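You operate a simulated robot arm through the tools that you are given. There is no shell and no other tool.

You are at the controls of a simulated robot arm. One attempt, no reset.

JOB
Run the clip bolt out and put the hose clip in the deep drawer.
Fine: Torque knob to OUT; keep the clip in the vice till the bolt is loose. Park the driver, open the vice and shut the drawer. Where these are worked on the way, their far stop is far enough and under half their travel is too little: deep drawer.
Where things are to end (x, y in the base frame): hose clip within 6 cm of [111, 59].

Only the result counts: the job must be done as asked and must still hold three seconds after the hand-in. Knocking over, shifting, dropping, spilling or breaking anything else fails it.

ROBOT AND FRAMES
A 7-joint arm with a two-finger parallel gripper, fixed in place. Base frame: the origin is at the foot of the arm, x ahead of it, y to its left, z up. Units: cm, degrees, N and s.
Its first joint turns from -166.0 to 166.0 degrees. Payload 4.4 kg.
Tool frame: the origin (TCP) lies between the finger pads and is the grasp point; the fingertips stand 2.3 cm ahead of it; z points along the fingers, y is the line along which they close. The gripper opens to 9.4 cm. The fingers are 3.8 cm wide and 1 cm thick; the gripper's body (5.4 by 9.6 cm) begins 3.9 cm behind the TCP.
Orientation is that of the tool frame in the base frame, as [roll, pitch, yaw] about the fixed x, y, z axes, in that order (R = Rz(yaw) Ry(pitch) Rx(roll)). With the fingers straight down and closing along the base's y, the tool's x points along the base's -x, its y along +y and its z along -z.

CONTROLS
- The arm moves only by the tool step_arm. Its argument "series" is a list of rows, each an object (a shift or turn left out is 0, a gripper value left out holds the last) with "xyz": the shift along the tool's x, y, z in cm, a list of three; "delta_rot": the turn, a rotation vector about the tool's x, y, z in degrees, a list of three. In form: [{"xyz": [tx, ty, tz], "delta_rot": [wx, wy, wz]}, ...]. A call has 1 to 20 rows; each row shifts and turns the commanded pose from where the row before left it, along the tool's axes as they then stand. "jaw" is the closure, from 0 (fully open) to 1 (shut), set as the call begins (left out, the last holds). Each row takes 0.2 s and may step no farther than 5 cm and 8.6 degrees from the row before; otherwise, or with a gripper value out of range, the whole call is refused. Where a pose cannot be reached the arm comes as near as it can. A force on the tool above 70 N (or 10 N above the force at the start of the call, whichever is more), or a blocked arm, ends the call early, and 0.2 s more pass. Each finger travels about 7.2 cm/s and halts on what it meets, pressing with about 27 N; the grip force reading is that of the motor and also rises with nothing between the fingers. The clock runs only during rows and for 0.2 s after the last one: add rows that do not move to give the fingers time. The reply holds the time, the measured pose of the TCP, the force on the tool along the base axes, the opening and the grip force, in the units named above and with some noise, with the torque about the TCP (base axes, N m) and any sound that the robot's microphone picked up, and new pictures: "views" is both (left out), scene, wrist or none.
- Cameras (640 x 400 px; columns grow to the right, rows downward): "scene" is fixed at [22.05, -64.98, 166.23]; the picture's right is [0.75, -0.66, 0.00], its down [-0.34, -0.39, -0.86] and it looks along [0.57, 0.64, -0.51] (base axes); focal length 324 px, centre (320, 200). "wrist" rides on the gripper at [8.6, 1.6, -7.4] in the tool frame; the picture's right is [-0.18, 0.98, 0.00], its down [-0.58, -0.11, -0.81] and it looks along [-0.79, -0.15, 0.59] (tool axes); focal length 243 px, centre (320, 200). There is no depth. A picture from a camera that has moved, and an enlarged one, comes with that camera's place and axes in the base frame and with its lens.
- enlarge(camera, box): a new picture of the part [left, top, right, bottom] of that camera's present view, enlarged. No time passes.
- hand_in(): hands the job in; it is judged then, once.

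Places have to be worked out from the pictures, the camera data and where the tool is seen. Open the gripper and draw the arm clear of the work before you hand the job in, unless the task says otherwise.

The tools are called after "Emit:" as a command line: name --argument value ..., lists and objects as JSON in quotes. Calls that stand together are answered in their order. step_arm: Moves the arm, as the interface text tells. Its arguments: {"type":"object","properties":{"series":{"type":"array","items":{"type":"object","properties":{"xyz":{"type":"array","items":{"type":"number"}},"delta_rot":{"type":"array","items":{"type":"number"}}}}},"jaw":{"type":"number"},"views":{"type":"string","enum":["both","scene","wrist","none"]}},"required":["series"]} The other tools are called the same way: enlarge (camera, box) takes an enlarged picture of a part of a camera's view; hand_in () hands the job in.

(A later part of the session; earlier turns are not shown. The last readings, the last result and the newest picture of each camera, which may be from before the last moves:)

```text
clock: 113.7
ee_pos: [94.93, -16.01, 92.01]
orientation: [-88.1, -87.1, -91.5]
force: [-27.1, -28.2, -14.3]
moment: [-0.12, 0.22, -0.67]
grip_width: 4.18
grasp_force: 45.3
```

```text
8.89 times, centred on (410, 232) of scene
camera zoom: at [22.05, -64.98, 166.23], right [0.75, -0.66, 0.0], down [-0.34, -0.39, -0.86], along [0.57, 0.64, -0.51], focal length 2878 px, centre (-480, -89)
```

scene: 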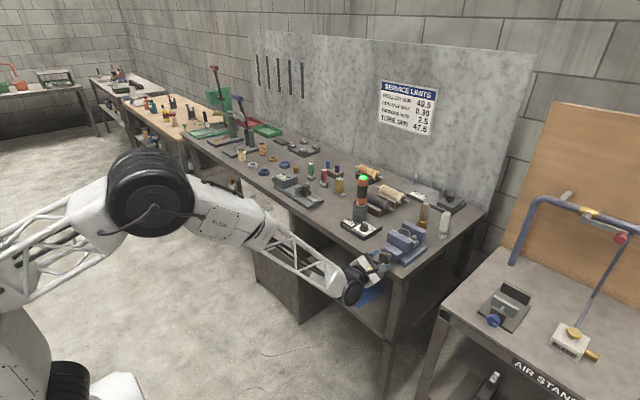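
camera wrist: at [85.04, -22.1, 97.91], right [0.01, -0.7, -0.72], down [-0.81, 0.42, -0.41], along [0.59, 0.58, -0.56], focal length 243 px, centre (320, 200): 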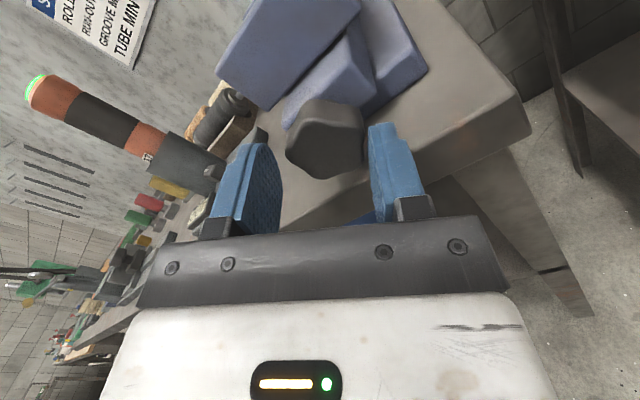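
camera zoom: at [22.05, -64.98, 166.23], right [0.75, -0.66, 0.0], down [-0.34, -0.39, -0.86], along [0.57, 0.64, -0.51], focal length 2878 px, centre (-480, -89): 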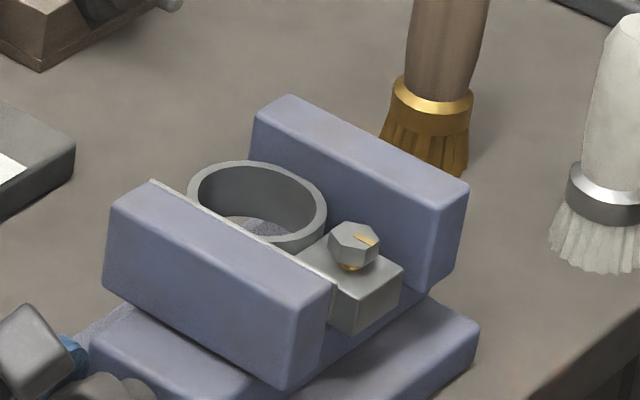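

The gap keeps growing. Correcting loads and finishing this stroke.

Emit:
step_arm --series '[{"xyz": [-0.05, 0.1, -0.1]}, {"xyz": [-0.017, -0.064, 0], "delta_rot": [0, 0, -8]}, {"xyz": [-0.017, -0.064, 0], "delta_rot": [0, 0, -8]}, {"xyz": [-0.017, -0.1, 0], "delta_rot": [0, 0, -8]}, {"xyz": [-0.017, -0.1, 0], "delta_rot": [0, 0, -8]}, {"xyz": [0, 0, 0]}]' --jaw 1.0 --views "none"

Emit:
enlarge --camera "scene" --box '[390, 210, 430, 255]'

```text
clock: 115.1
ee_pos: [94.94, -15.68, 92.1]
orientation: [89.6, -60.9, 90.8]
force: [16.8, -3.4, 6.5]
moment: [0.73, 0.02, -0.2]
grip_width: 4.18
grasp_force: 45.2
```

```text
8.89 times, centred on (410, 232) of scene
camera zoom: at [22.05, -64.98, 166.23], right [0.75, -0.66, 0.0], down [-0.34, -0.39, -0.86], along [0.57, 0.64, -0.51], focal length 2878 px, centre (-480, -89)
```

zoom: 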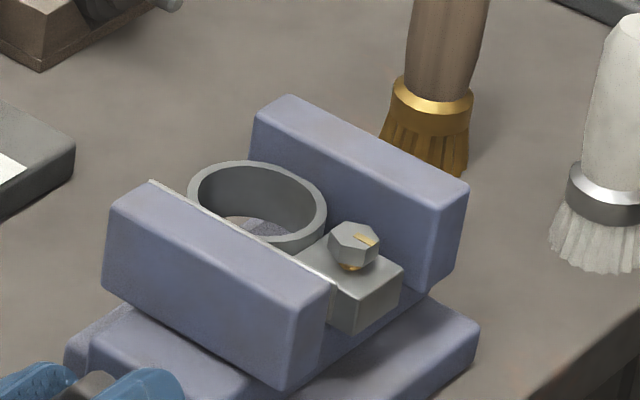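

The torque has jumped to 0.73 N m with no more jaw travel, so the vice is at its open stop, about 1.2 cm. I'll release, back well away, and check the clip.

Emit:
step_arm --series '[{"xyz": [0, 0, 0]}, {"xyz": [0, 0, 0]}, {"xyz": [0, 0, -1.2]}, {"xyz": [0, 0, -2]}, {"xyz": [0, 0, -4]}, {"xyz": [0, 0, -5]}, {"xyz": [0, 0, -2]}, {"xyz": [0, 0, 0]}]' --jaw 0.48 --views "both"

Emit:
enlarge --camera "scene" --box '[375, 205, 435, 275]'

Emit:
enlarge --camera "scene" --box '[220, 170, 340, 330]'

```text
clock: 116.9
ee_pos: [80.83, -16.04, 91.85]
orientation: [89.7, -61.0, 90.6]
force: [0.6, -0.6, 0.3]
moment: [-0.01, 0.03, -0.01]
grip_width: 4.9
grasp_force: 0.1
camera wrist: at [73.23, -13.2, 100.13], right [0.01, -0.95, 0.32], down [-0.8, -0.19, -0.56], along [0.59, -0.25, -0.76], focal length 243 px, centre (320, 200)
```

scene: 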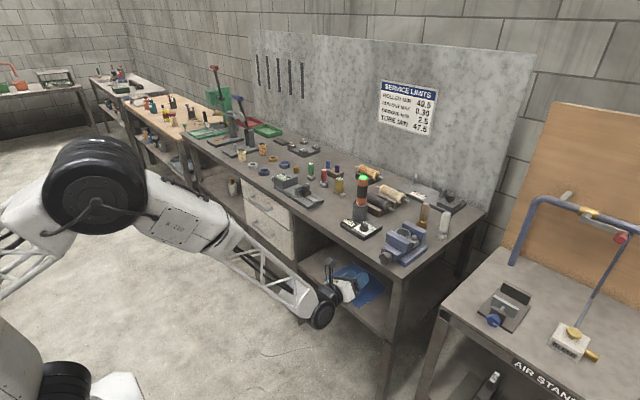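
wrist: 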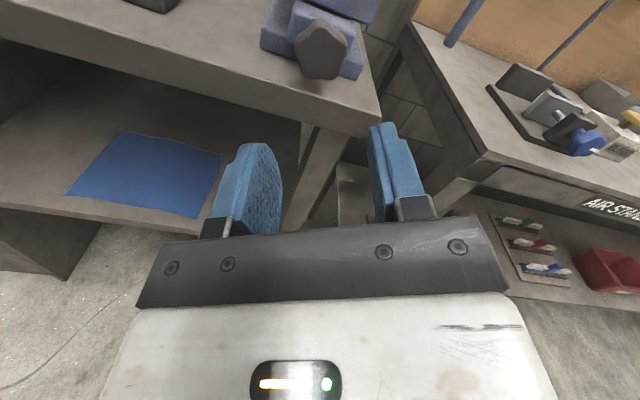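

```text
5.71 times, centred on (405, 240) of scene
camera zoom: at [22.05, -64.98, 166.23], right [0.75, -0.66, 0.0], down [-0.34, -0.39, -0.86], along [0.57, 0.64, -0.51], focal length 1850 px, centre (-166, -29)
```

zoom: 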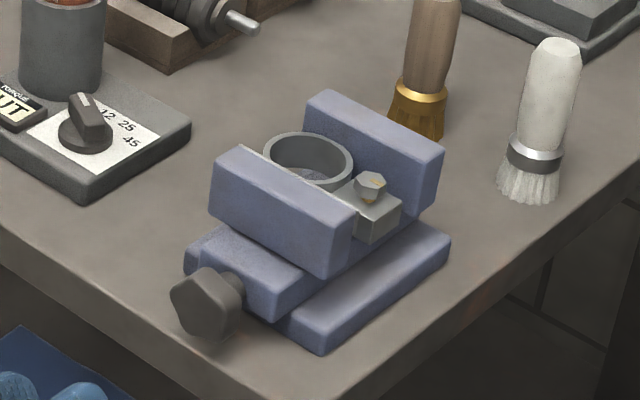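

```text
2.50 times, centred on (280, 250) of scene
camera zoom: at [22.05, -64.98, 166.23], right [0.75, -0.66, 0.0], down [-0.34, -0.39, -0.86], along [0.57, 0.64, -0.51], focal length 810 px, centre (420, 75)
```

zoom: 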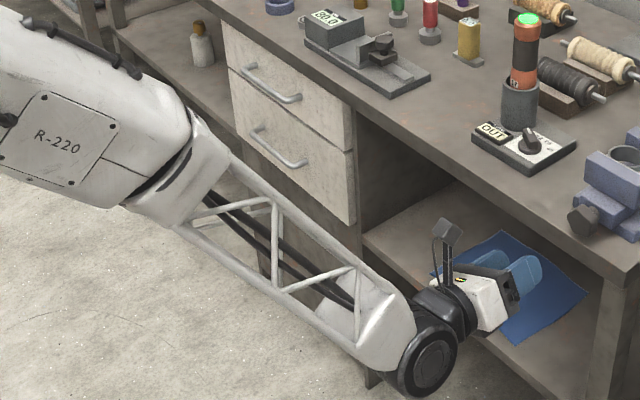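

The clip sits freely in the opened vice. Next is the deep (lower) drawer: I'll roll to 90° so the fingers close vertically on its horizontal bar, then move across in front of the bench.

Emit:
step_arm --series '[{"delta_rot": [0, 0, -7.6]}, {"delta_rot": [0, 0, -7.6]}, {"delta_rot": [0, 0, -7.6]}, {"delta_rot": [0, 0, -7.6]}, {"delta_rot": [0, 0, -7.6]}, {"delta_rot": [0, 0, -7.6]}, {"delta_rot": [0, 0, -7.6]}, {"delta_rot": [0, 0, -7.8]}, {"xyz": [4.6, -1.3, -0.3]}, {"xyz": [4.6, -1.3, -0.3]}, {"xyz": [4.6, -1.3, -0.3]}, {"xyz": [4.6, -1.3, -0.3]}, {"xyz": [4.6, -1.3, -0.3]}, {"xyz": [0, 0, 0]}]' --jaw 0.48 --views "scene"

```text
clock: 119.9
ee_pos: [78.0, -5.69, 87.64]
orientation: [90.8, 0.1, 95.2]
force: [-0.6, 1.3, 0.4]
moment: [-0.02, -0.05, 0.02]
grip_width: 4.9
grasp_force: 0.0
out of reach, approached as far as the arm can: row 10, 11, 12, 13
```

scene: 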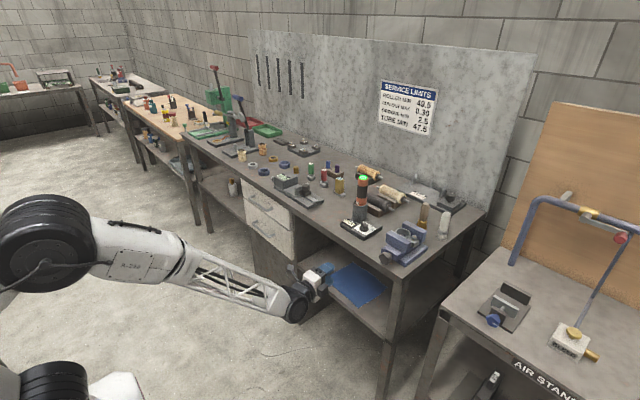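

The straight-ahead wrist runs out of reach as I move to +y, because the tool axis is nearly aligned with the forearm. I'll step back a little, pitch the tool down about 45° (better for the handle under the upper one anyway), and then cross over.

Emit:
step_arm --series '[{"xyz": [-4.5, 1.3, 0]}, {"xyz": [-4.5, 1.3, 0]}, {"xyz": [-4.5, 1.3, 0]}, {"delta_rot": [8, 0, 0]}, {"delta_rot": [8, 0, 0]}, {"delta_rot": [8, 0, 0]}, {"delta_rot": [8, 0, 0]}, {"delta_rot": [8, 0, 0]}, {"delta_rot": [5, 0, 0]}, {"xyz": [0, 0, 0]}]' --jaw 0.48 --views "both"

```text
clock: 122.1
ee_pos: [78.86, -19.17, 91.67]
orientation: [135.5, 0.0, 93.4]
force: [0.4, 0.2, 0.0]
moment: [-0.01, 0.0, 0.0]
grip_width: 4.87
grasp_force: 0.0
camera wrist: at [74.25, -10.83, 98.0], right [0.71, -0.14, 0.69], down [-0.61, -0.62, 0.5], along [0.35, -0.77, -0.53], focal length 243 px, centre (320, 200)
```

scene: 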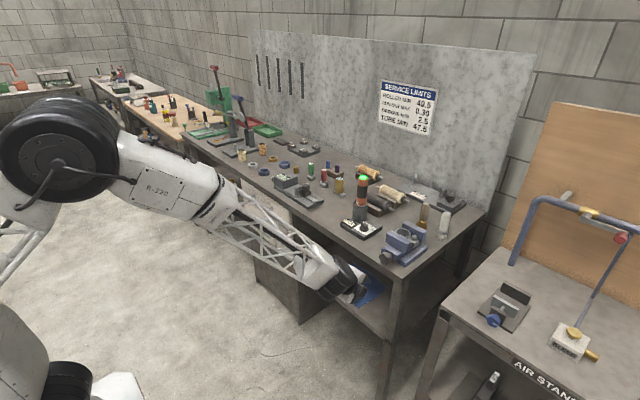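
wrist: 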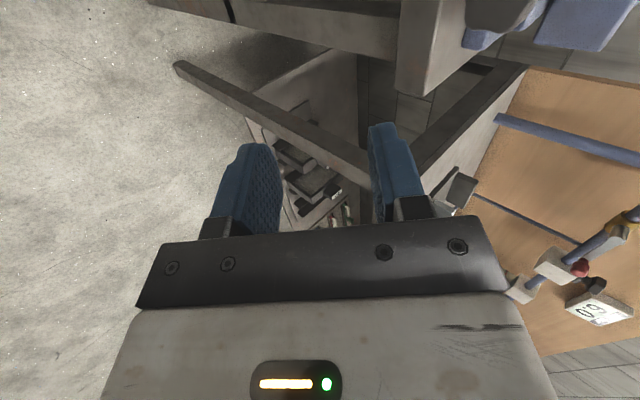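

The pitch is good now. I'll square up the heading and cross to the drawer side with pure +y moves.

Emit:
step_arm --series '[{"delta_rot": [0, -2.38, 2.43]}, {"xyz": [4.8, 0, 0]}, {"xyz": [4.8, 0, 0]}, {"xyz": [4.8, 0, 0]}, {"xyz": [4.8, 0, 0]}, {"xyz": [4.8, 0, 0]}, {"xyz": [4.8, 0, 0]}, {"xyz": [4.8, 0, 0]}, {"xyz": [4.8, 0, 0]}, {"xyz": [0, 0, 0]}]' --jaw 0.48 --views "scene"

```text
clock: 124.3
ee_pos: [78.68, 19.16, 91.61]
orientation: [135.5, 0.0, 90.0]
force: [-0.5, 0.4, 0.2]
moment: [0.02, -0.04, 0.01]
grip_width: 4.88
grasp_force: 0.1
```

scene: 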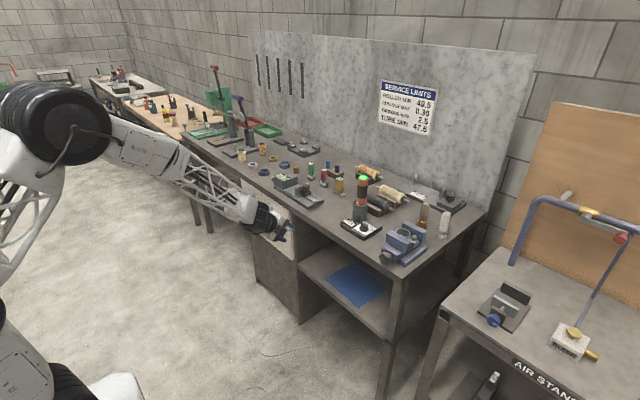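

That works well. I'll continue to y≈58 and lower to about z=80, staying in front of the drawers.

Emit:
step_arm --series '[{"xyz": [3.88, -1.1, 0.55]}, {"xyz": [3.88, -1.1, 0.55]}, {"xyz": [3.88, -1.1, 0.55]}, {"xyz": [3.88, -1.1, 0.55]}, {"xyz": [3.88, -1.1, 0.55]}, {"xyz": [3.88, -1.1, 0.55]}, {"xyz": [3.88, -1.1, 0.55]}, {"xyz": [3.88, -1.1, 0.55]}, {"xyz": [3.88, -1.1, 0.55]}, {"xyz": [3.88, -1.1, 0.55]}, {"xyz": [0, 0, 0]}]' --jaw 0.48 --views "both"

Emit:
enlarge --camera "scene" --box '[200, 170, 320, 290]'

```text
clock: 126.7
ee_pos: [74.68, 58.05, 79.9]
orientation: [135.4, 0.0, 90.0]
force: [0.7, -0.4, -0.2]
moment: [-0.04, 0.01, -0.03]
grip_width: 4.89
grasp_force: 0.0
camera wrist: at [70.73, 66.67, 86.31], right [0.7, -0.18, 0.69], down [-0.64, -0.58, 0.5], along [0.31, -0.79, -0.53], focal length 243 px, centre (320, 200)
```

scene: 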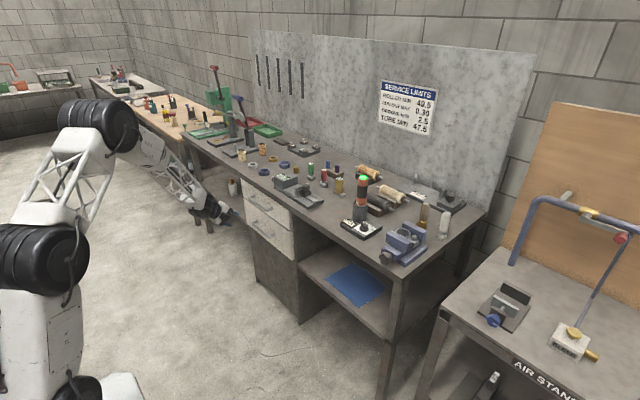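
wrist: 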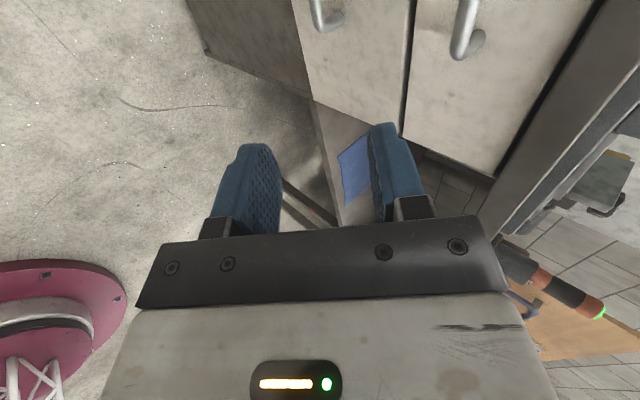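

```text
3.33 times, centred on (260, 230) of scene
camera zoom: at [22.05, -64.98, 166.23], right [0.75, -0.66, 0.0], down [-0.34, -0.39, -0.86], along [0.57, 0.64, -0.51], focal length 1079 px, centre (520, 100)
```

zoom: 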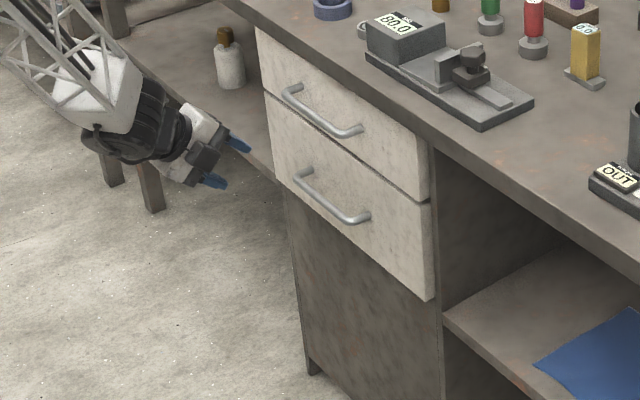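

I can see both handles' ends. I'll enlarge to measure the lower handle.

Emit:
enlarge --camera "wrist" --box '[270, 0, 510, 180]'

Emit:
enlarge --camera "scene" --box '[235, 180, 300, 260]'

```text
2.22 times, centred on (390, 90) of wrist
camera zoom: at [70.73, 66.67, 86.31], right [0.7, -0.18, 0.69], down [-0.64, -0.58, 0.5], along [0.31, -0.79, -0.53], focal length 539 px, centre (164, 444)
```

zoom: 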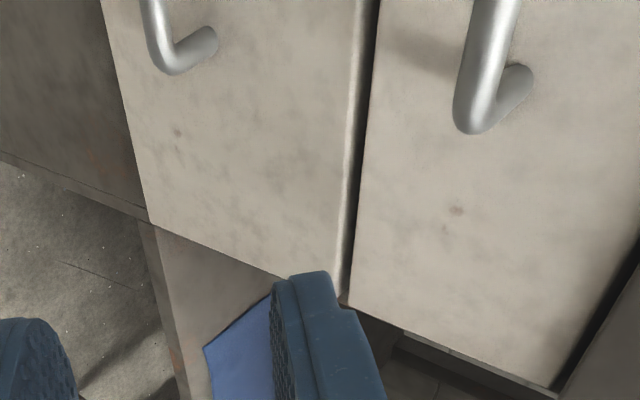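

```text
5.00 times, centred on (268, 220) of scene
camera zoom: at [22.05, -64.98, 166.23], right [0.75, -0.66, 0.0], down [-0.34, -0.39, -0.86], along [0.57, 0.64, -0.51], focal length 1619 px, centre (582, 100)
```

zoom: 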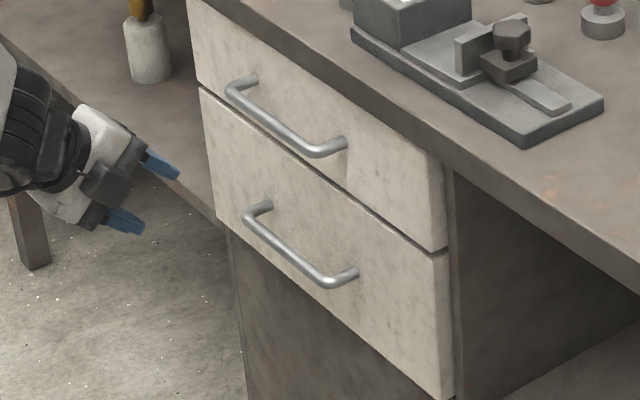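

The two cameras disagree by a few centimetres on the handle at this distance, so I'll move closer and lower for a more central view before touching it.

Emit:
step_arm --series '[{"xyz": [1, -0.7, 4]}, {"xyz": [1, -0.7, 4]}, {"xyz": [0, -0.6, 4]}, {"xyz": [0, 0, 0]}]' --jaw 0.48 --views "both"

Emit:
enlarge --camera "wrist" --box '[200, 0, 480, 200]'

Emit:
enlarge --camera "scene" --box '[220, 180, 300, 260]'

```text
clock: 127.7
ee_pos: [81.96, 59.99, 69.92]
orientation: [135.6, 0.0, 90.1]
force: [0.5, 0.2, -0.6]
moment: [-0.01, -0.03, -0.01]
grip_width: 4.89
grasp_force: 0.1
camera wrist: at [77.86, 68.69, 76.31], right [0.7, -0.18, 0.69], down [-0.64, -0.58, 0.5], along [0.31, -0.79, -0.53], focal length 243 px, centre (320, 200)
```

scene: 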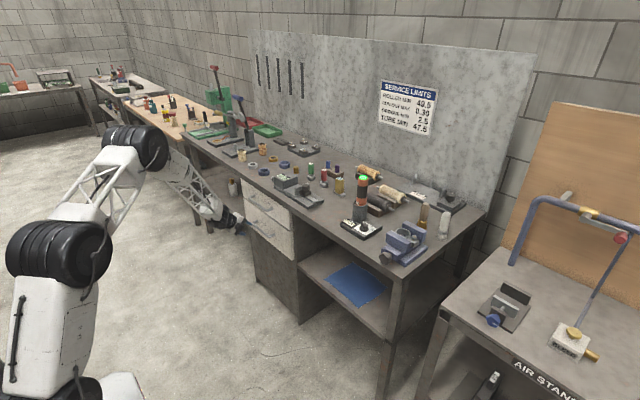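
wrist: 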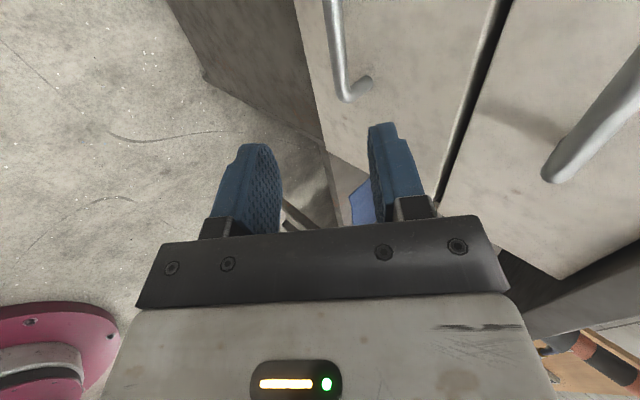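

```text
2.00 times, centred on (340, 100) of wrist
camera zoom: at [77.86, 68.69, 76.31], right [0.7, -0.18, 0.69], down [-0.64, -0.58, 0.5], along [0.31, -0.79, -0.53], focal length 485 px, centre (280, 400)
```

zoom: 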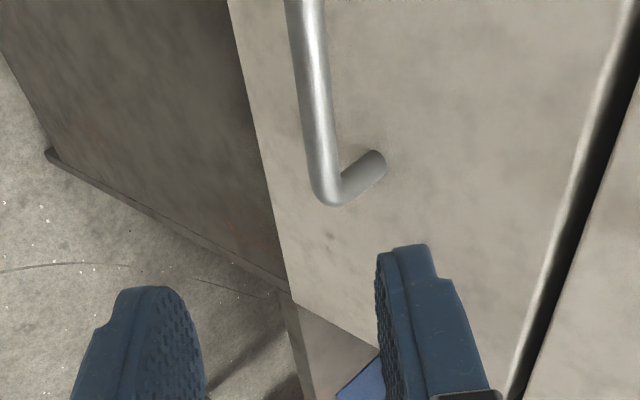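

```text
5.00 times, centred on (260, 220) of scene
camera zoom: at [22.05, -64.98, 166.23], right [0.75, -0.66, 0.0], down [-0.34, -0.39, -0.86], along [0.57, 0.64, -0.51], focal length 1619 px, centre (620, 100)
```

zoom: 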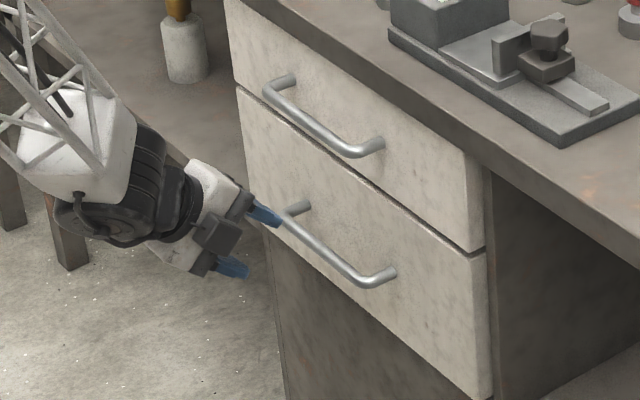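

Two close wrist views agree: the lower bar's -y end is at about (93, 55.4, 61.1), the drawer face at x≈96.3, and the handle centre near y≈62.5. I'll narrow the jaws to about 2.2 cm and come to a point just short of the bar.

Emit:
step_arm --series '[{"xyz": [1, 0.9, 2.5]}, {"xyz": [0.9, 0.9, 2.5]}, {"xyz": [0, 0, 2.4]}, {"xyz": [0, 0, 0]}]' --jaw 0.75 --views "both"

Emit:
enlarge --camera "wrist" --box '[200, 40, 440, 220]'

Emit:
enlarge --camera "scene" --box '[220, 180, 300, 260]'

```text
clock: 128.7
ee_pos: [88.2, 61.87, 65.84]
orientation: [135.5, 0.1, 90.0]
force: [0.2, 0.6, -1.6]
moment: [0.01, 0.01, 0.01]
grip_width: 2.36
grasp_force: 0.1
camera wrist: at [84.22, 70.51, 72.34], right [0.7, -0.18, 0.69], down [-0.64, -0.58, 0.5], along [0.31, -0.79, -0.53], focal length 243 px, centre (320, 200)
```

scene: 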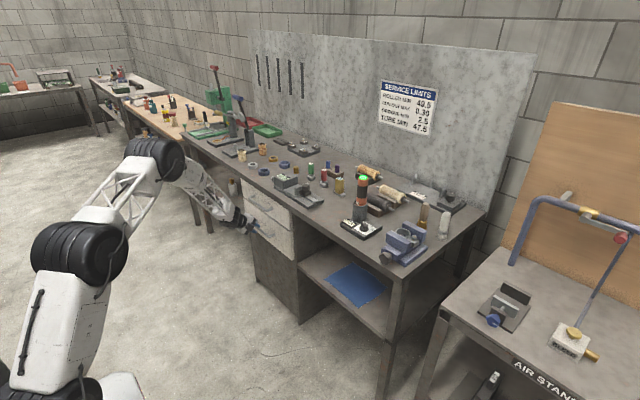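
wrist: 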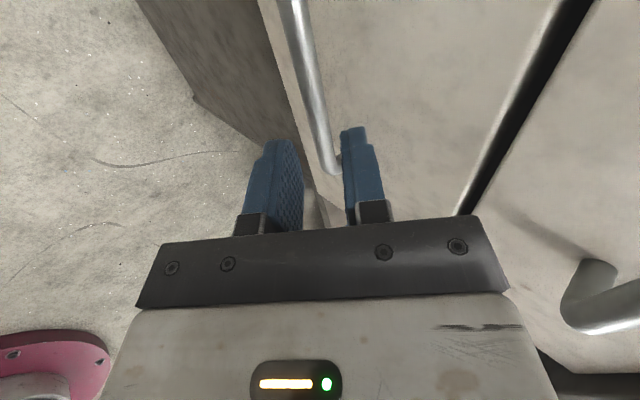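

```text
2.22 times, centred on (320, 130) of wrist
camera zoom: at [84.22, 70.51, 72.34], right [0.7, -0.18, 0.69], down [-0.64, -0.58, 0.5], along [0.31, -0.79, -0.53], focal length 539 px, centre (320, 356)
```

zoom: 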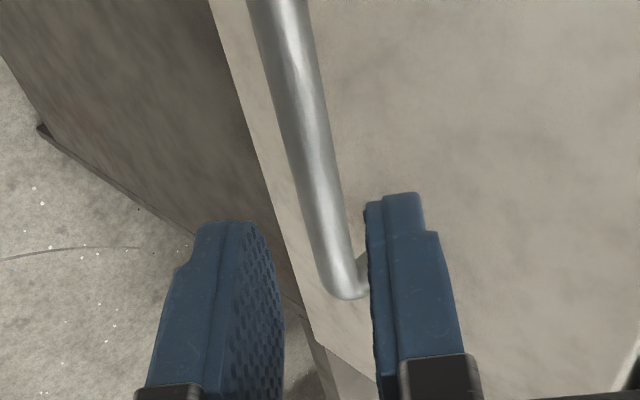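

```text
5.00 times, centred on (260, 220) of scene
camera zoom: at [22.05, -64.98, 166.23], right [0.75, -0.66, 0.0], down [-0.34, -0.39, -0.86], along [0.57, 0.64, -0.51], focal length 1619 px, centre (620, 100)
```

zoom: 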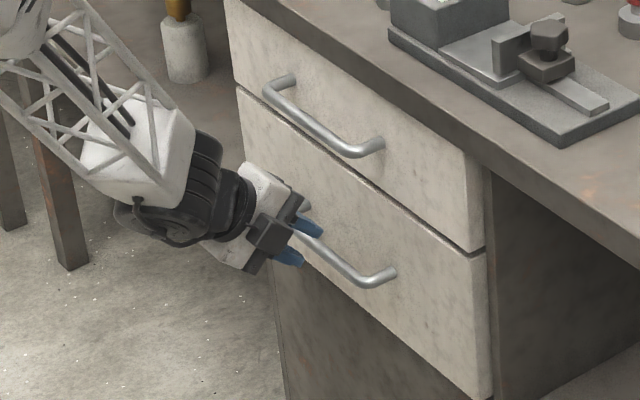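

A third fix puts the bar at (93.1, y, 60.8), 7.05 cm straight ahead of the TCP and 0.16 cm low. I'll advance 6.4 cm so the tips straddle it.

Emit:
step_arm --series '[{"xyz": [0, -0.16, 2.5]}, {"xyz": [0, 0, 2]}, {"xyz": [0, 0, 1.2]}, {"xyz": [0, 0, 0.7]}, {"xyz": [0, 0, 0]}]' --jaw 0.75 --views "both"

Emit:
enlarge --camera "wrist" --box '[200, 80, 440, 240]'

Emit:
enlarge --camera "scene" --box '[220, 180, 300, 260]'

```text
clock: 129.9
ee_pos: [92.73, 61.94, 61.37]
orientation: [135.5, 0.0, 90.1]
force: [0.2, 0.3, -0.6]
moment: [-0.01, 0.0, -0.01]
grip_width: 2.32
grasp_force: 0.1
camera wrist: at [88.61, 70.52, 67.66], right [0.7, -0.18, 0.69], down [-0.64, -0.58, 0.5], along [0.31, -0.79, -0.53], focal length 243 px, centre (320, 200)
```

scene: 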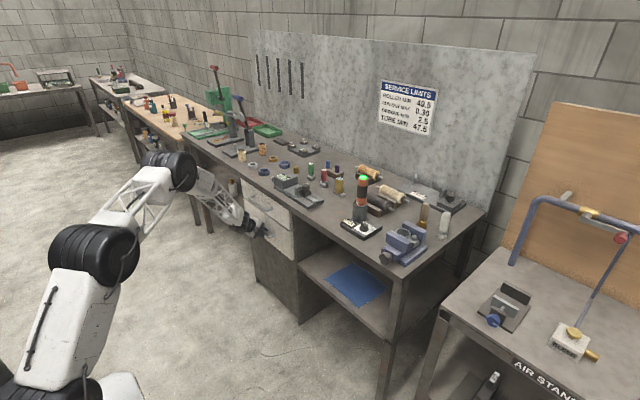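
wrist: 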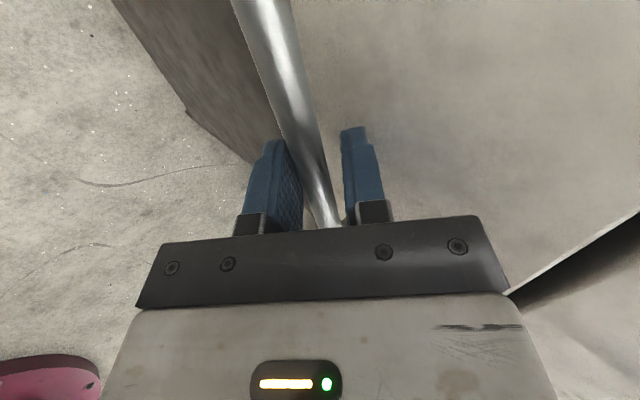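

```text
2.50 times, centred on (320, 160) of wrist
camera zoom: at [88.61, 70.52, 67.66], right [0.7, -0.18, 0.69], down [-0.64, -0.58, 0.5], along [0.31, -0.79, -0.53], focal length 606 px, centre (320, 300)
```

zoom: 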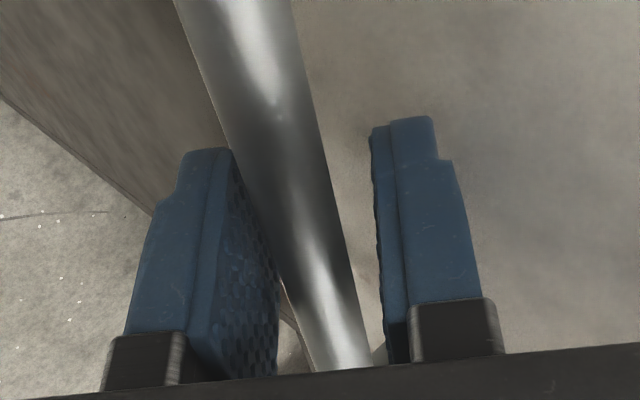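

```text
5.00 times, centred on (260, 220) of scene
camera zoom: at [22.05, -64.98, 166.23], right [0.75, -0.66, 0.0], down [-0.34, -0.39, -0.86], along [0.57, 0.64, -0.51], focal length 1619 px, centre (620, 100)
```

zoom: 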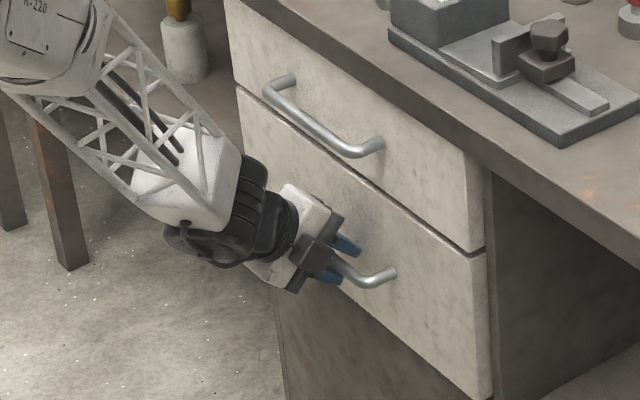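

The bar is between the pads with no contact. Closing on it now.

Emit:
step_arm --series '[{"xyz": [0, 0, 0]}, {"xyz": [0, 0, 0]}, {"xyz": [0, 0, 0]}]' --jaw 1.0 --views "none"

```text
clock: 130.7
ee_pos: [92.56, 62.01, 61.21]
orientation: [135.4, 0.0, 89.9]
force: [-8.3, -0.2, -3.2]
moment: [-0.81, -0.03, 0.85]
grip_width: 1.39
grasp_force: 44.8
```

Bar gripped (1.39 cm). I'll pull gently toward -x and watch the force.

Emit:
step_arm --series '[{"xyz": [0, -0.71, -0.7]}, {"xyz": [0, -1.07, -1.05]}, {"xyz": [0, -1.43, -1.4]}, {"xyz": [0, -1.43, -1.4]}, {"xyz": [0, 0, 0]}]' --jaw 1.0 --views "scene"

Emit:
enlarge --camera "scene" --box '[220, 180, 300, 260]'

```text
clock: 131.9
ee_pos: [86.18, 61.84, 61.24]
orientation: [135.5, -0.1, 89.9]
force: [0.7, 7.0, -13.5]
moment: [-1.19, -0.04, 0.53]
grip_width: 1.36
grasp_force: 44.9
```

scene: 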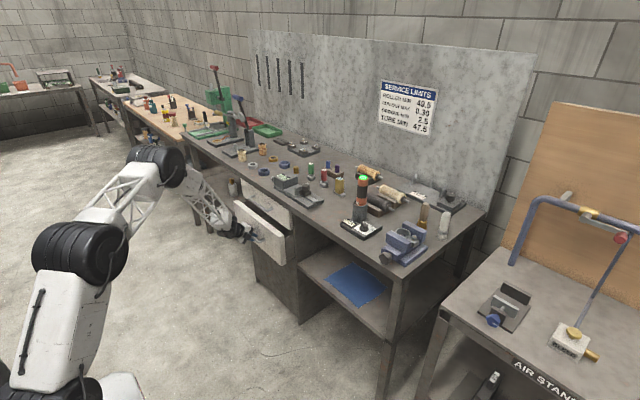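

```text
5.00 times, centred on (260, 220) of scene
camera zoom: at [22.05, -64.98, 166.23], right [0.75, -0.66, 0.0], down [-0.34, -0.39, -0.86], along [0.57, 0.64, -0.51], focal length 1619 px, centre (620, 100)
```

zoom: 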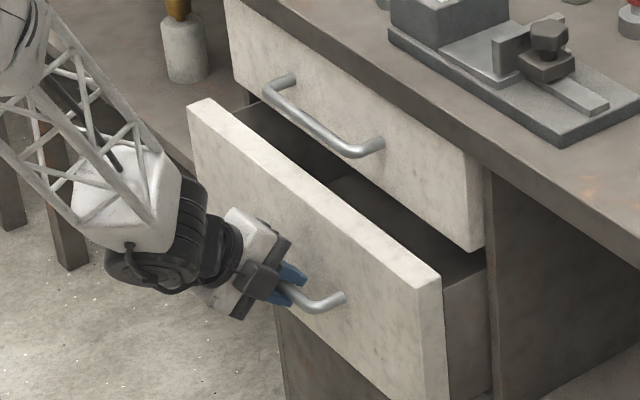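

The drawer slides smoothly. I'll keep pulling until it's well open or meets its stop.

Emit:
step_arm --series '[{"xyz": [0, -2.14, -2.1]}, {"xyz": [0, -2.14, -2.1]}, {"xyz": [0, -2.14, -2.1]}, {"xyz": [0, -2.14, -2.1]}, {"xyz": [0, -2.14, -2.1]}, {"xyz": [0, 0, 0]}]' --jaw 1.0 --views "scene"

Emit:
enlarge --camera "scene" --box '[180, 170, 310, 280]'

```text
clock: 133.3
ee_pos: [71.09, 61.82, 61.15]
orientation: [135.5, 0.1, 90.1]
force: [-1.1, 9.6, -35.2]
moment: [-0.25, 0.03, 1.26]
grip_width: 1.36
grasp_force: 45.1
```

scene: 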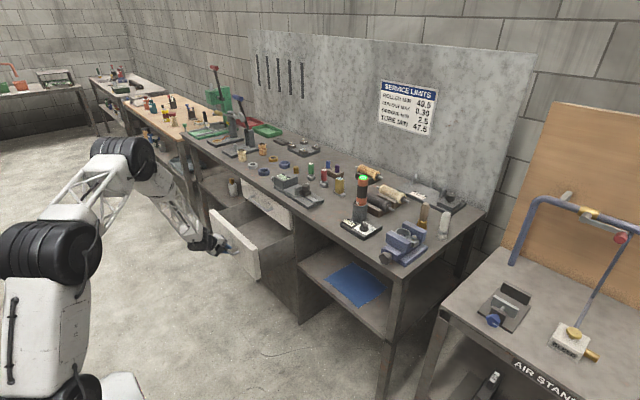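

```text
3.64 times, centred on (245, 225) of scene
camera zoom: at [22.05, -64.98, 166.23], right [0.75, -0.66, 0.0], down [-0.34, -0.39, -0.86], along [0.57, 0.64, -0.51], focal length 1178 px, centre (593, 109)
```

zoom: 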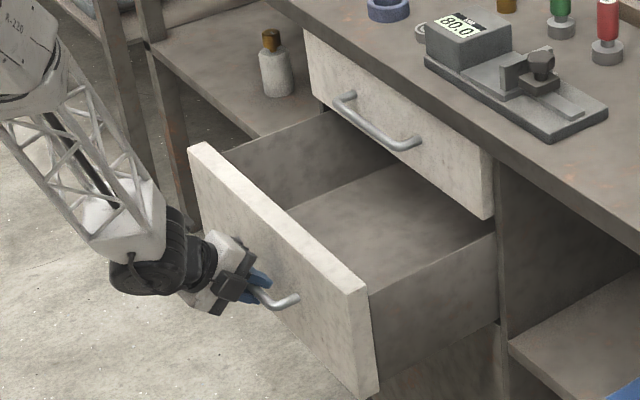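

It's 21.5 cm open and the drawer is empty. I'll ease a slight vertical load and pull further so there's clear access in front of the upper handle.

Emit:
step_arm --series '[{"xyz": [0, -0.1, 0.1]}, {"xyz": [0, -2.16, -2.08]}, {"xyz": [0, -2.16, -2.08]}, {"xyz": [0, -2.16, -2.08]}, {"xyz": [0, 0, 0]}]' --jaw 1.0 --views "scene"

Emit:
enlarge --camera "scene" --box '[180, 170, 310, 280]'

```text
clock: 134.5
ee_pos: [62.48, 61.9, 61.32]
orientation: [135.2, -0.1, 89.9]
force: [53.5, -14.2, 6.6]
moment: [-1.02, -0.01, 1.32]
grip_width: 1.43
grasp_force: 44.8
```

scene: 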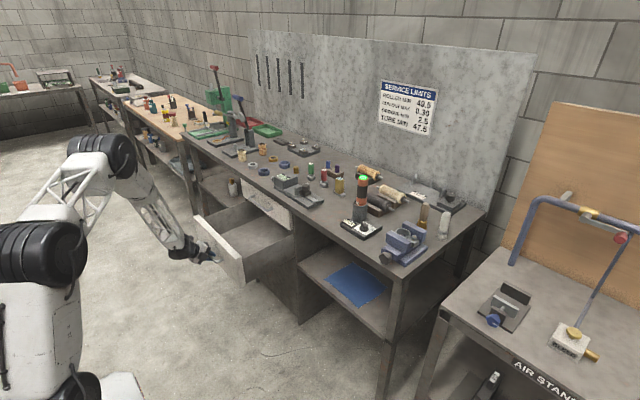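

```text
3.64 times, centred on (245, 225) of scene
camera zoom: at [22.05, -64.98, 166.23], right [0.75, -0.66, 0.0], down [-0.34, -0.39, -0.86], along [0.57, 0.64, -0.51], focal length 1178 px, centre (593, 109)
```

zoom: 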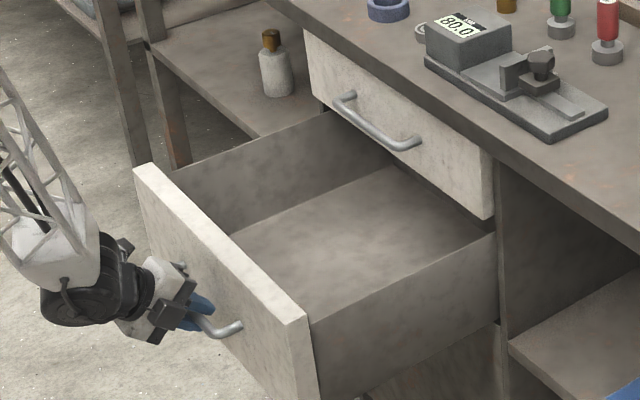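

The drawer is at its far stop (30 cm travel). I'll ease the pull, release the bar, and back off.

Emit:
step_arm --series '[{"xyz": [0, 0.18, 0.18]}, {"xyz": [0, 0, 0]}]' --jaw 1.0 --views "none"

Emit:
step_arm --series '[{"xyz": [0, 0, 0]}, {"xyz": [0, 0, 0]}, {"xyz": [0, 0, -1]}, {"xyz": [0, 0, -3]}, {"xyz": [0, 0, -4]}, {"xyz": [0, 0, -4]}, {"xyz": [0, 0, 0]}]' --jaw 0.72 --views "both"

Emit:
enlarge --camera "scene" --box '[180, 170, 310, 280]'

```text
clock: 135.1
ee_pos: [62.42, 61.95, 61.35]
orientation: [135.3, -0.1, 90.1]
force: [16.8, -27.4, 50.4]
moment: [-1.01, -0.18, 0.65]
grip_width: 1.37
grasp_force: 44.9
```

```text
clock: 136.7
ee_pos: [54.14, 61.88, 69.65]
orientation: [135.5, 0.0, 90.0]
force: [0.6, -0.1, 0.4]
moment: [0.0, 0.0, 0.01]
grip_width: 2.64
grasp_force: 0.0
camera wrist: at [50.02, 70.58, 76.0], right [0.7, -0.18, 0.69], down [-0.64, -0.58, 0.5], along [0.31, -0.79, -0.53], focal length 243 px, centre (320, 200)
```

scene: 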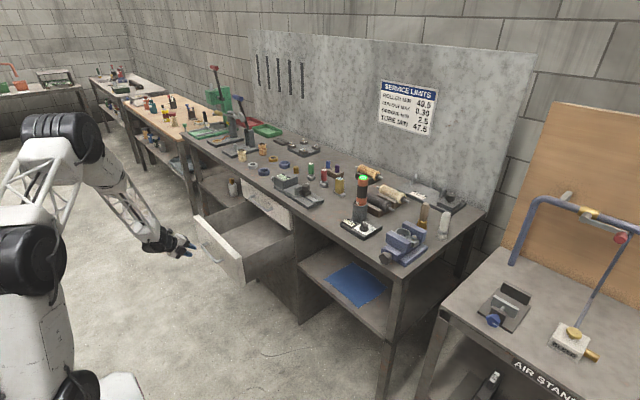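
wrist: 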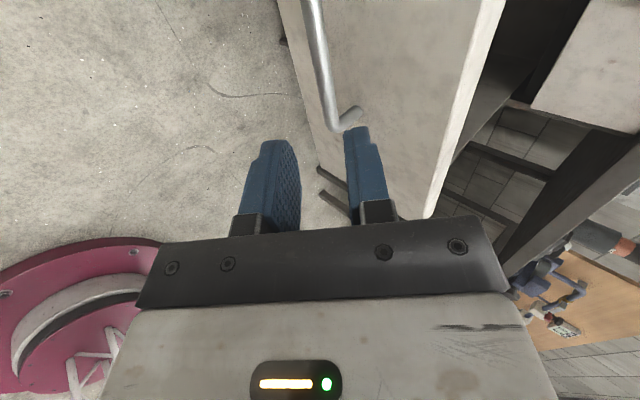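

```text
3.64 times, centred on (245, 225) of scene
camera zoom: at [22.05, -64.98, 166.23], right [0.75, -0.66, 0.0], down [-0.34, -0.39, -0.86], along [0.57, 0.64, -0.51], focal length 1178 px, centre (593, 109)
```

zoom: 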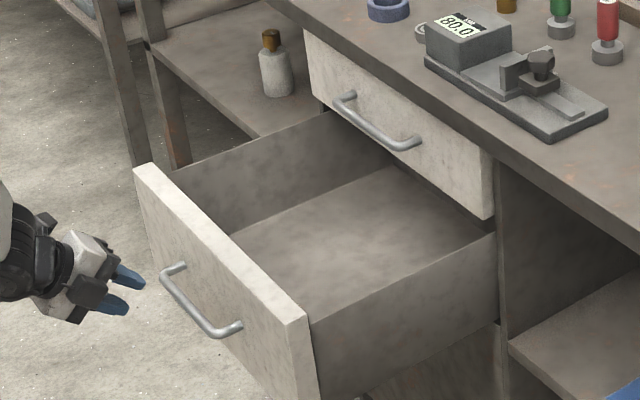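

The drawer stays fully open. Now back for the clip: I'll bring the tool to point straight down, raise it, and cross to above the vice.

Emit:
step_arm --series '[{"delta_rot": [7.5, 0, 0]}, {"delta_rot": [7.5, 0, 0]}, {"delta_rot": [7.5, 0, 0]}, {"delta_rot": [7.5, 0, 0]}, {"delta_rot": [7.5, 0, 0]}, {"delta_rot": [7, 0, 0]}, {"xyz": [0, 0, -5]}, {"xyz": [0, 0, -5]}, {"xyz": [0, 0, -5]}, {"xyz": [0, 0, -5]}, {"xyz": [0, 0, -5]}, {"xyz": [0, 0, -5]}, {"xyz": [0, 0, -5]}, {"xyz": [0, 0, -5]}, {"xyz": [0, 0, -5]}, {"xyz": [0, 0, 0]}]' --jaw 0.3 --views "scene"

```text
clock: 140.1
ee_pos: [40.75, 51.69, 86.09]
orientation: [171.4, 0.2, 90.0]
force: [-0.4, -0.4, 0.4]
moment: [0.0, 0.0, 0.0]
grip_width: 6.59
grasp_force: 0.1
out of reach, approached as far as the arm can: row 5, 6, 8, 9, 10, 11, 12, 13, 14, 15
```

scene: 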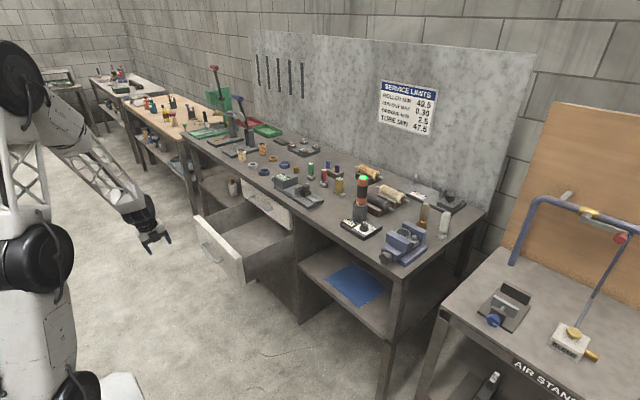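

It ran out of reach near the base with the tool vertical there, but is clear of everything. I'll move outward and up toward the vice in a straight line.

Emit:
step_arm --series '[{"xyz": [-3.25, 2.99, -1.38]}, {"xyz": [-3.25, 2.99, -1.38]}, {"xyz": [-3.25, 2.99, -1.38]}, {"xyz": [-3.25, 2.99, -1.38]}, {"xyz": [-3.25, 2.99, -1.38]}, {"xyz": [-3.25, 2.99, -1.38]}, {"xyz": [-3.25, 2.99, -1.38]}, {"xyz": [-3.25, 2.99, -1.38]}, {"xyz": [-3.25, 2.99, -1.38]}, {"xyz": [-3.25, 2.99, -1.38]}, {"xyz": [0, 0, 0]}]' --jaw 0.3 --views "scene"

```text
clock: 142.5
ee_pos: [55.89, 23.68, 80.75]
orientation: [167.0, 0.3, 89.6]
force: [0.2, 0.4, -0.8]
moment: [-0.02, 0.02, 0.0]
grip_width: 6.58
grasp_force: 0.0
out of reach, approached as far as the arm can: row 1, 2, 3, 4, 5, 6, 7, 8, 9, 10
```

scene: 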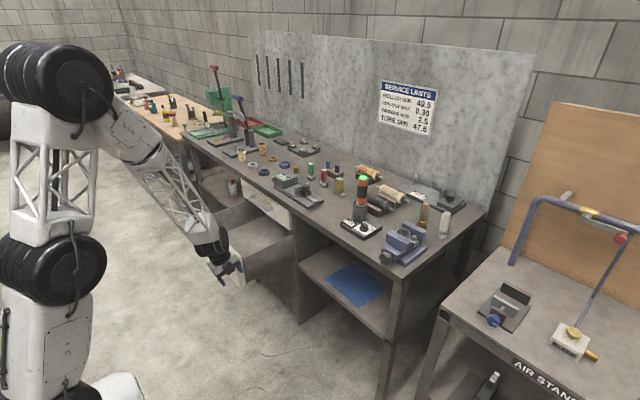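

Still at a wrist limit, with the forearm steep and the tool vertical. I'll raise straight up first to open the wrist angle.

Emit:
step_arm --series '[{"xyz": [0, 1.1, -4.8]}, {"xyz": [0, 1.1, -4.8]}, {"xyz": [0, 1.1, -4.8]}, {"xyz": [0, 1.1, -4.8]}, {"xyz": [0, 1.1, -4.8]}, {"xyz": [0, 1.1, -4.8]}, {"xyz": [0, 1.1, -4.8]}, {"xyz": [0, 0, 0]}]' --jaw 0.3 --views "scene"

```text
clock: 144.3
ee_pos: [50.83, 21.03, 84.48]
orientation: [170.8, 0.9, 90.0]
force: [-0.2, 0.4, 0.0]
moment: [-0.02, -0.01, 0.01]
grip_width: 6.58
grasp_force: 0.0
out of reach, approached as far as the arm can: row 1, 2, 3, 4, 5, 6, 7
```

scene: 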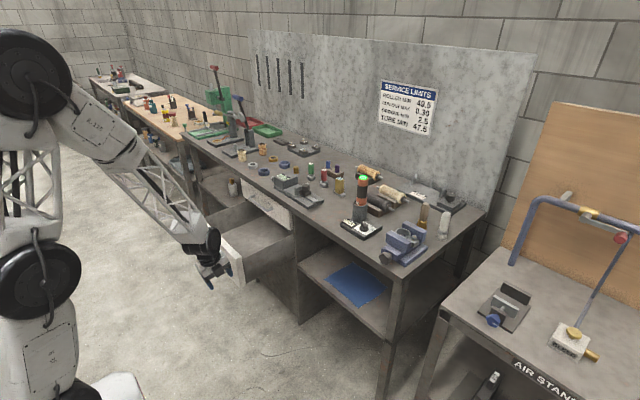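

I'll retrace the known-good path: pitch back up to about 45°, move out to x≈78, and only then point the tool down.

Emit:
step_arm --series '[{"delta_rot": [-7, 0, 0]}, {"delta_rot": [-7, 0, 0]}, {"delta_rot": [-7, 0, 0]}, {"delta_rot": [-7, 0, 0]}, {"delta_rot": [-7, 0, 0]}, {"xyz": [0, 3.3, 2.3]}, {"xyz": [0, 3.3, 2.3]}, {"xyz": [0, 3.3, 2.3]}, {"xyz": [0, 3.3, 2.3]}, {"xyz": [0, 3.3, 2.3]}, {"xyz": [0, 3.3, 2.3]}, {"xyz": [0, 0, 0]}]' --jaw 0.3 --views "scene"

```text
clock: 146.9
ee_pos: [74.65, 20.86, 88.09]
orientation: [136.4, 0.1, 90.0]
force: [0.9, 0.4, -0.1]
moment: [-0.03, 0.01, 0.0]
grip_width: 6.59
grasp_force: 0.1
```

scene: 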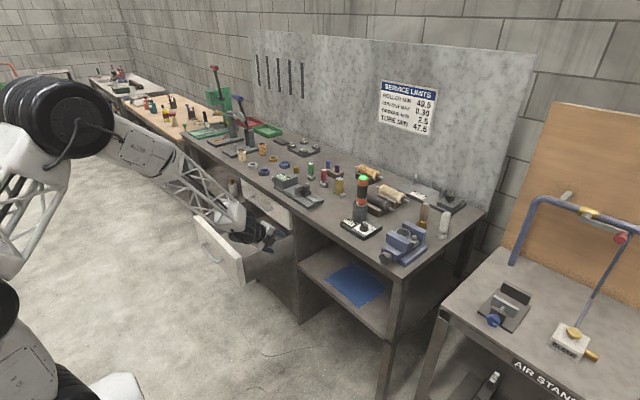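

Back in a comfortable region. I'll rise to z≈115 and move over toward y≈-10, then pitch the tool down there.

Emit:
step_arm --series '[{"xyz": [-3.44, 2.71, -1.56]}, {"xyz": [-3.44, 2.71, -1.56]}, {"xyz": [-3.44, 2.71, -1.56]}, {"xyz": [-3.44, 2.71, -1.56]}, {"xyz": [-3.44, 2.71, -1.56]}, {"xyz": [-3.44, 2.71, -1.56]}, {"xyz": [-3.44, 2.71, -1.56]}, {"xyz": [-3.44, 2.71, -1.56]}, {"xyz": [-3.44, 2.71, -1.56]}, {"delta_rot": [7.3, 0, 0]}, {"delta_rot": [7.3, 0, 0]}, {"delta_rot": [7.3, 0, 0]}, {"delta_rot": [7.3, 0, 0]}, {"delta_rot": [7.3, 0, 0]}, {"delta_rot": [7.1, 0, 0]}, {"xyz": [0, 0, 0]}]' --jaw 0.3 --views "scene"

```text
clock: 150.3
ee_pos: [82.11, -7.0, 112.38]
orientation: [-179.8, 0.1, 90.0]
force: [0.1, 0.4, -1.2]
moment: [0.0, 0.02, 0.03]
grip_width: 6.57
grasp_force: 0.0
out of reach, approached as far as the arm can: row 6, 7, 8
```

scene: 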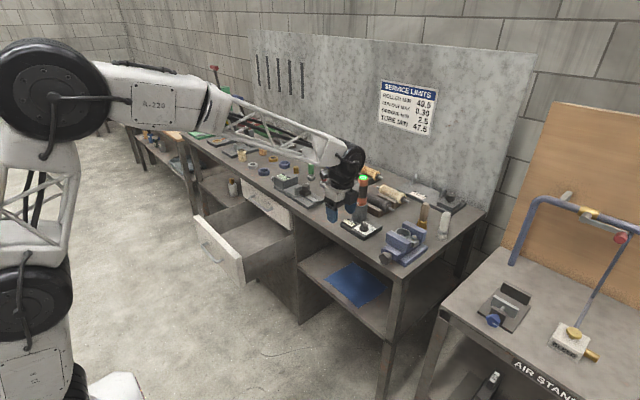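

Tool is vertical at a safe height. I'll turn it so the fingers close along y, ready to span the clip lengthwise (ring to lug, about 8.7 cm).

Emit:
step_arm --series '[{"delta_rot": [0, 0, -8.2]}, {"delta_rot": [0, 0, -8.2]}, {"delta_rot": [0, 0, -8.2]}, {"delta_rot": [0, 0, -8.2]}, {"delta_rot": [0, 0, -8.2]}, {"delta_rot": [0, 0, -8.2]}, {"delta_rot": [0, 0, -8.2]}, {"delta_rot": [0, 0, -8.2]}, {"delta_rot": [0, 0, -8.2]}, {"delta_rot": [0, 0, -8.2]}, {"delta_rot": [0, 0, -8]}, {"xyz": [0, 0, 0]}]' --jaw 0.0 --views "both"

```text
clock: 152.9
ee_pos: [82.11, -6.96, 112.38]
orientation: [-179.9, -0.2, -179.9]
force: [-0.4, 0.3, -0.5]
moment: [-0.03, 0.04, 0.0]
grip_width: 9.4
grasp_force: 0.1
camera wrist: at [73.43, -5.32, 119.82], right [0.18, 0.98, 0.0], down [0.58, -0.11, 0.81], along [0.79, -0.15, -0.59], focal length 243 px, centre (320, 200)
```

scene: 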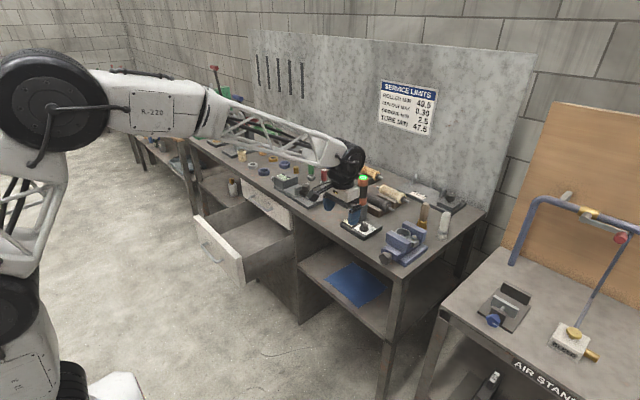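
wrist: 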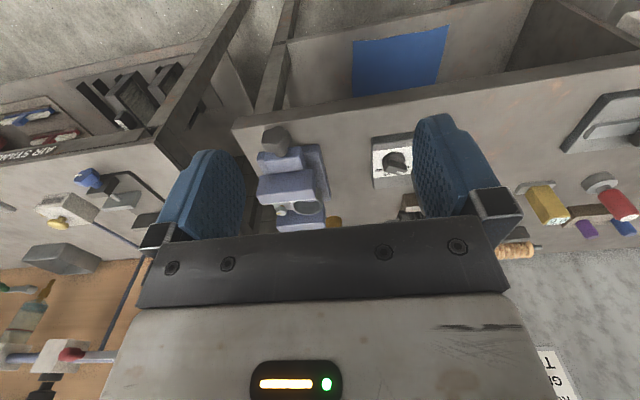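

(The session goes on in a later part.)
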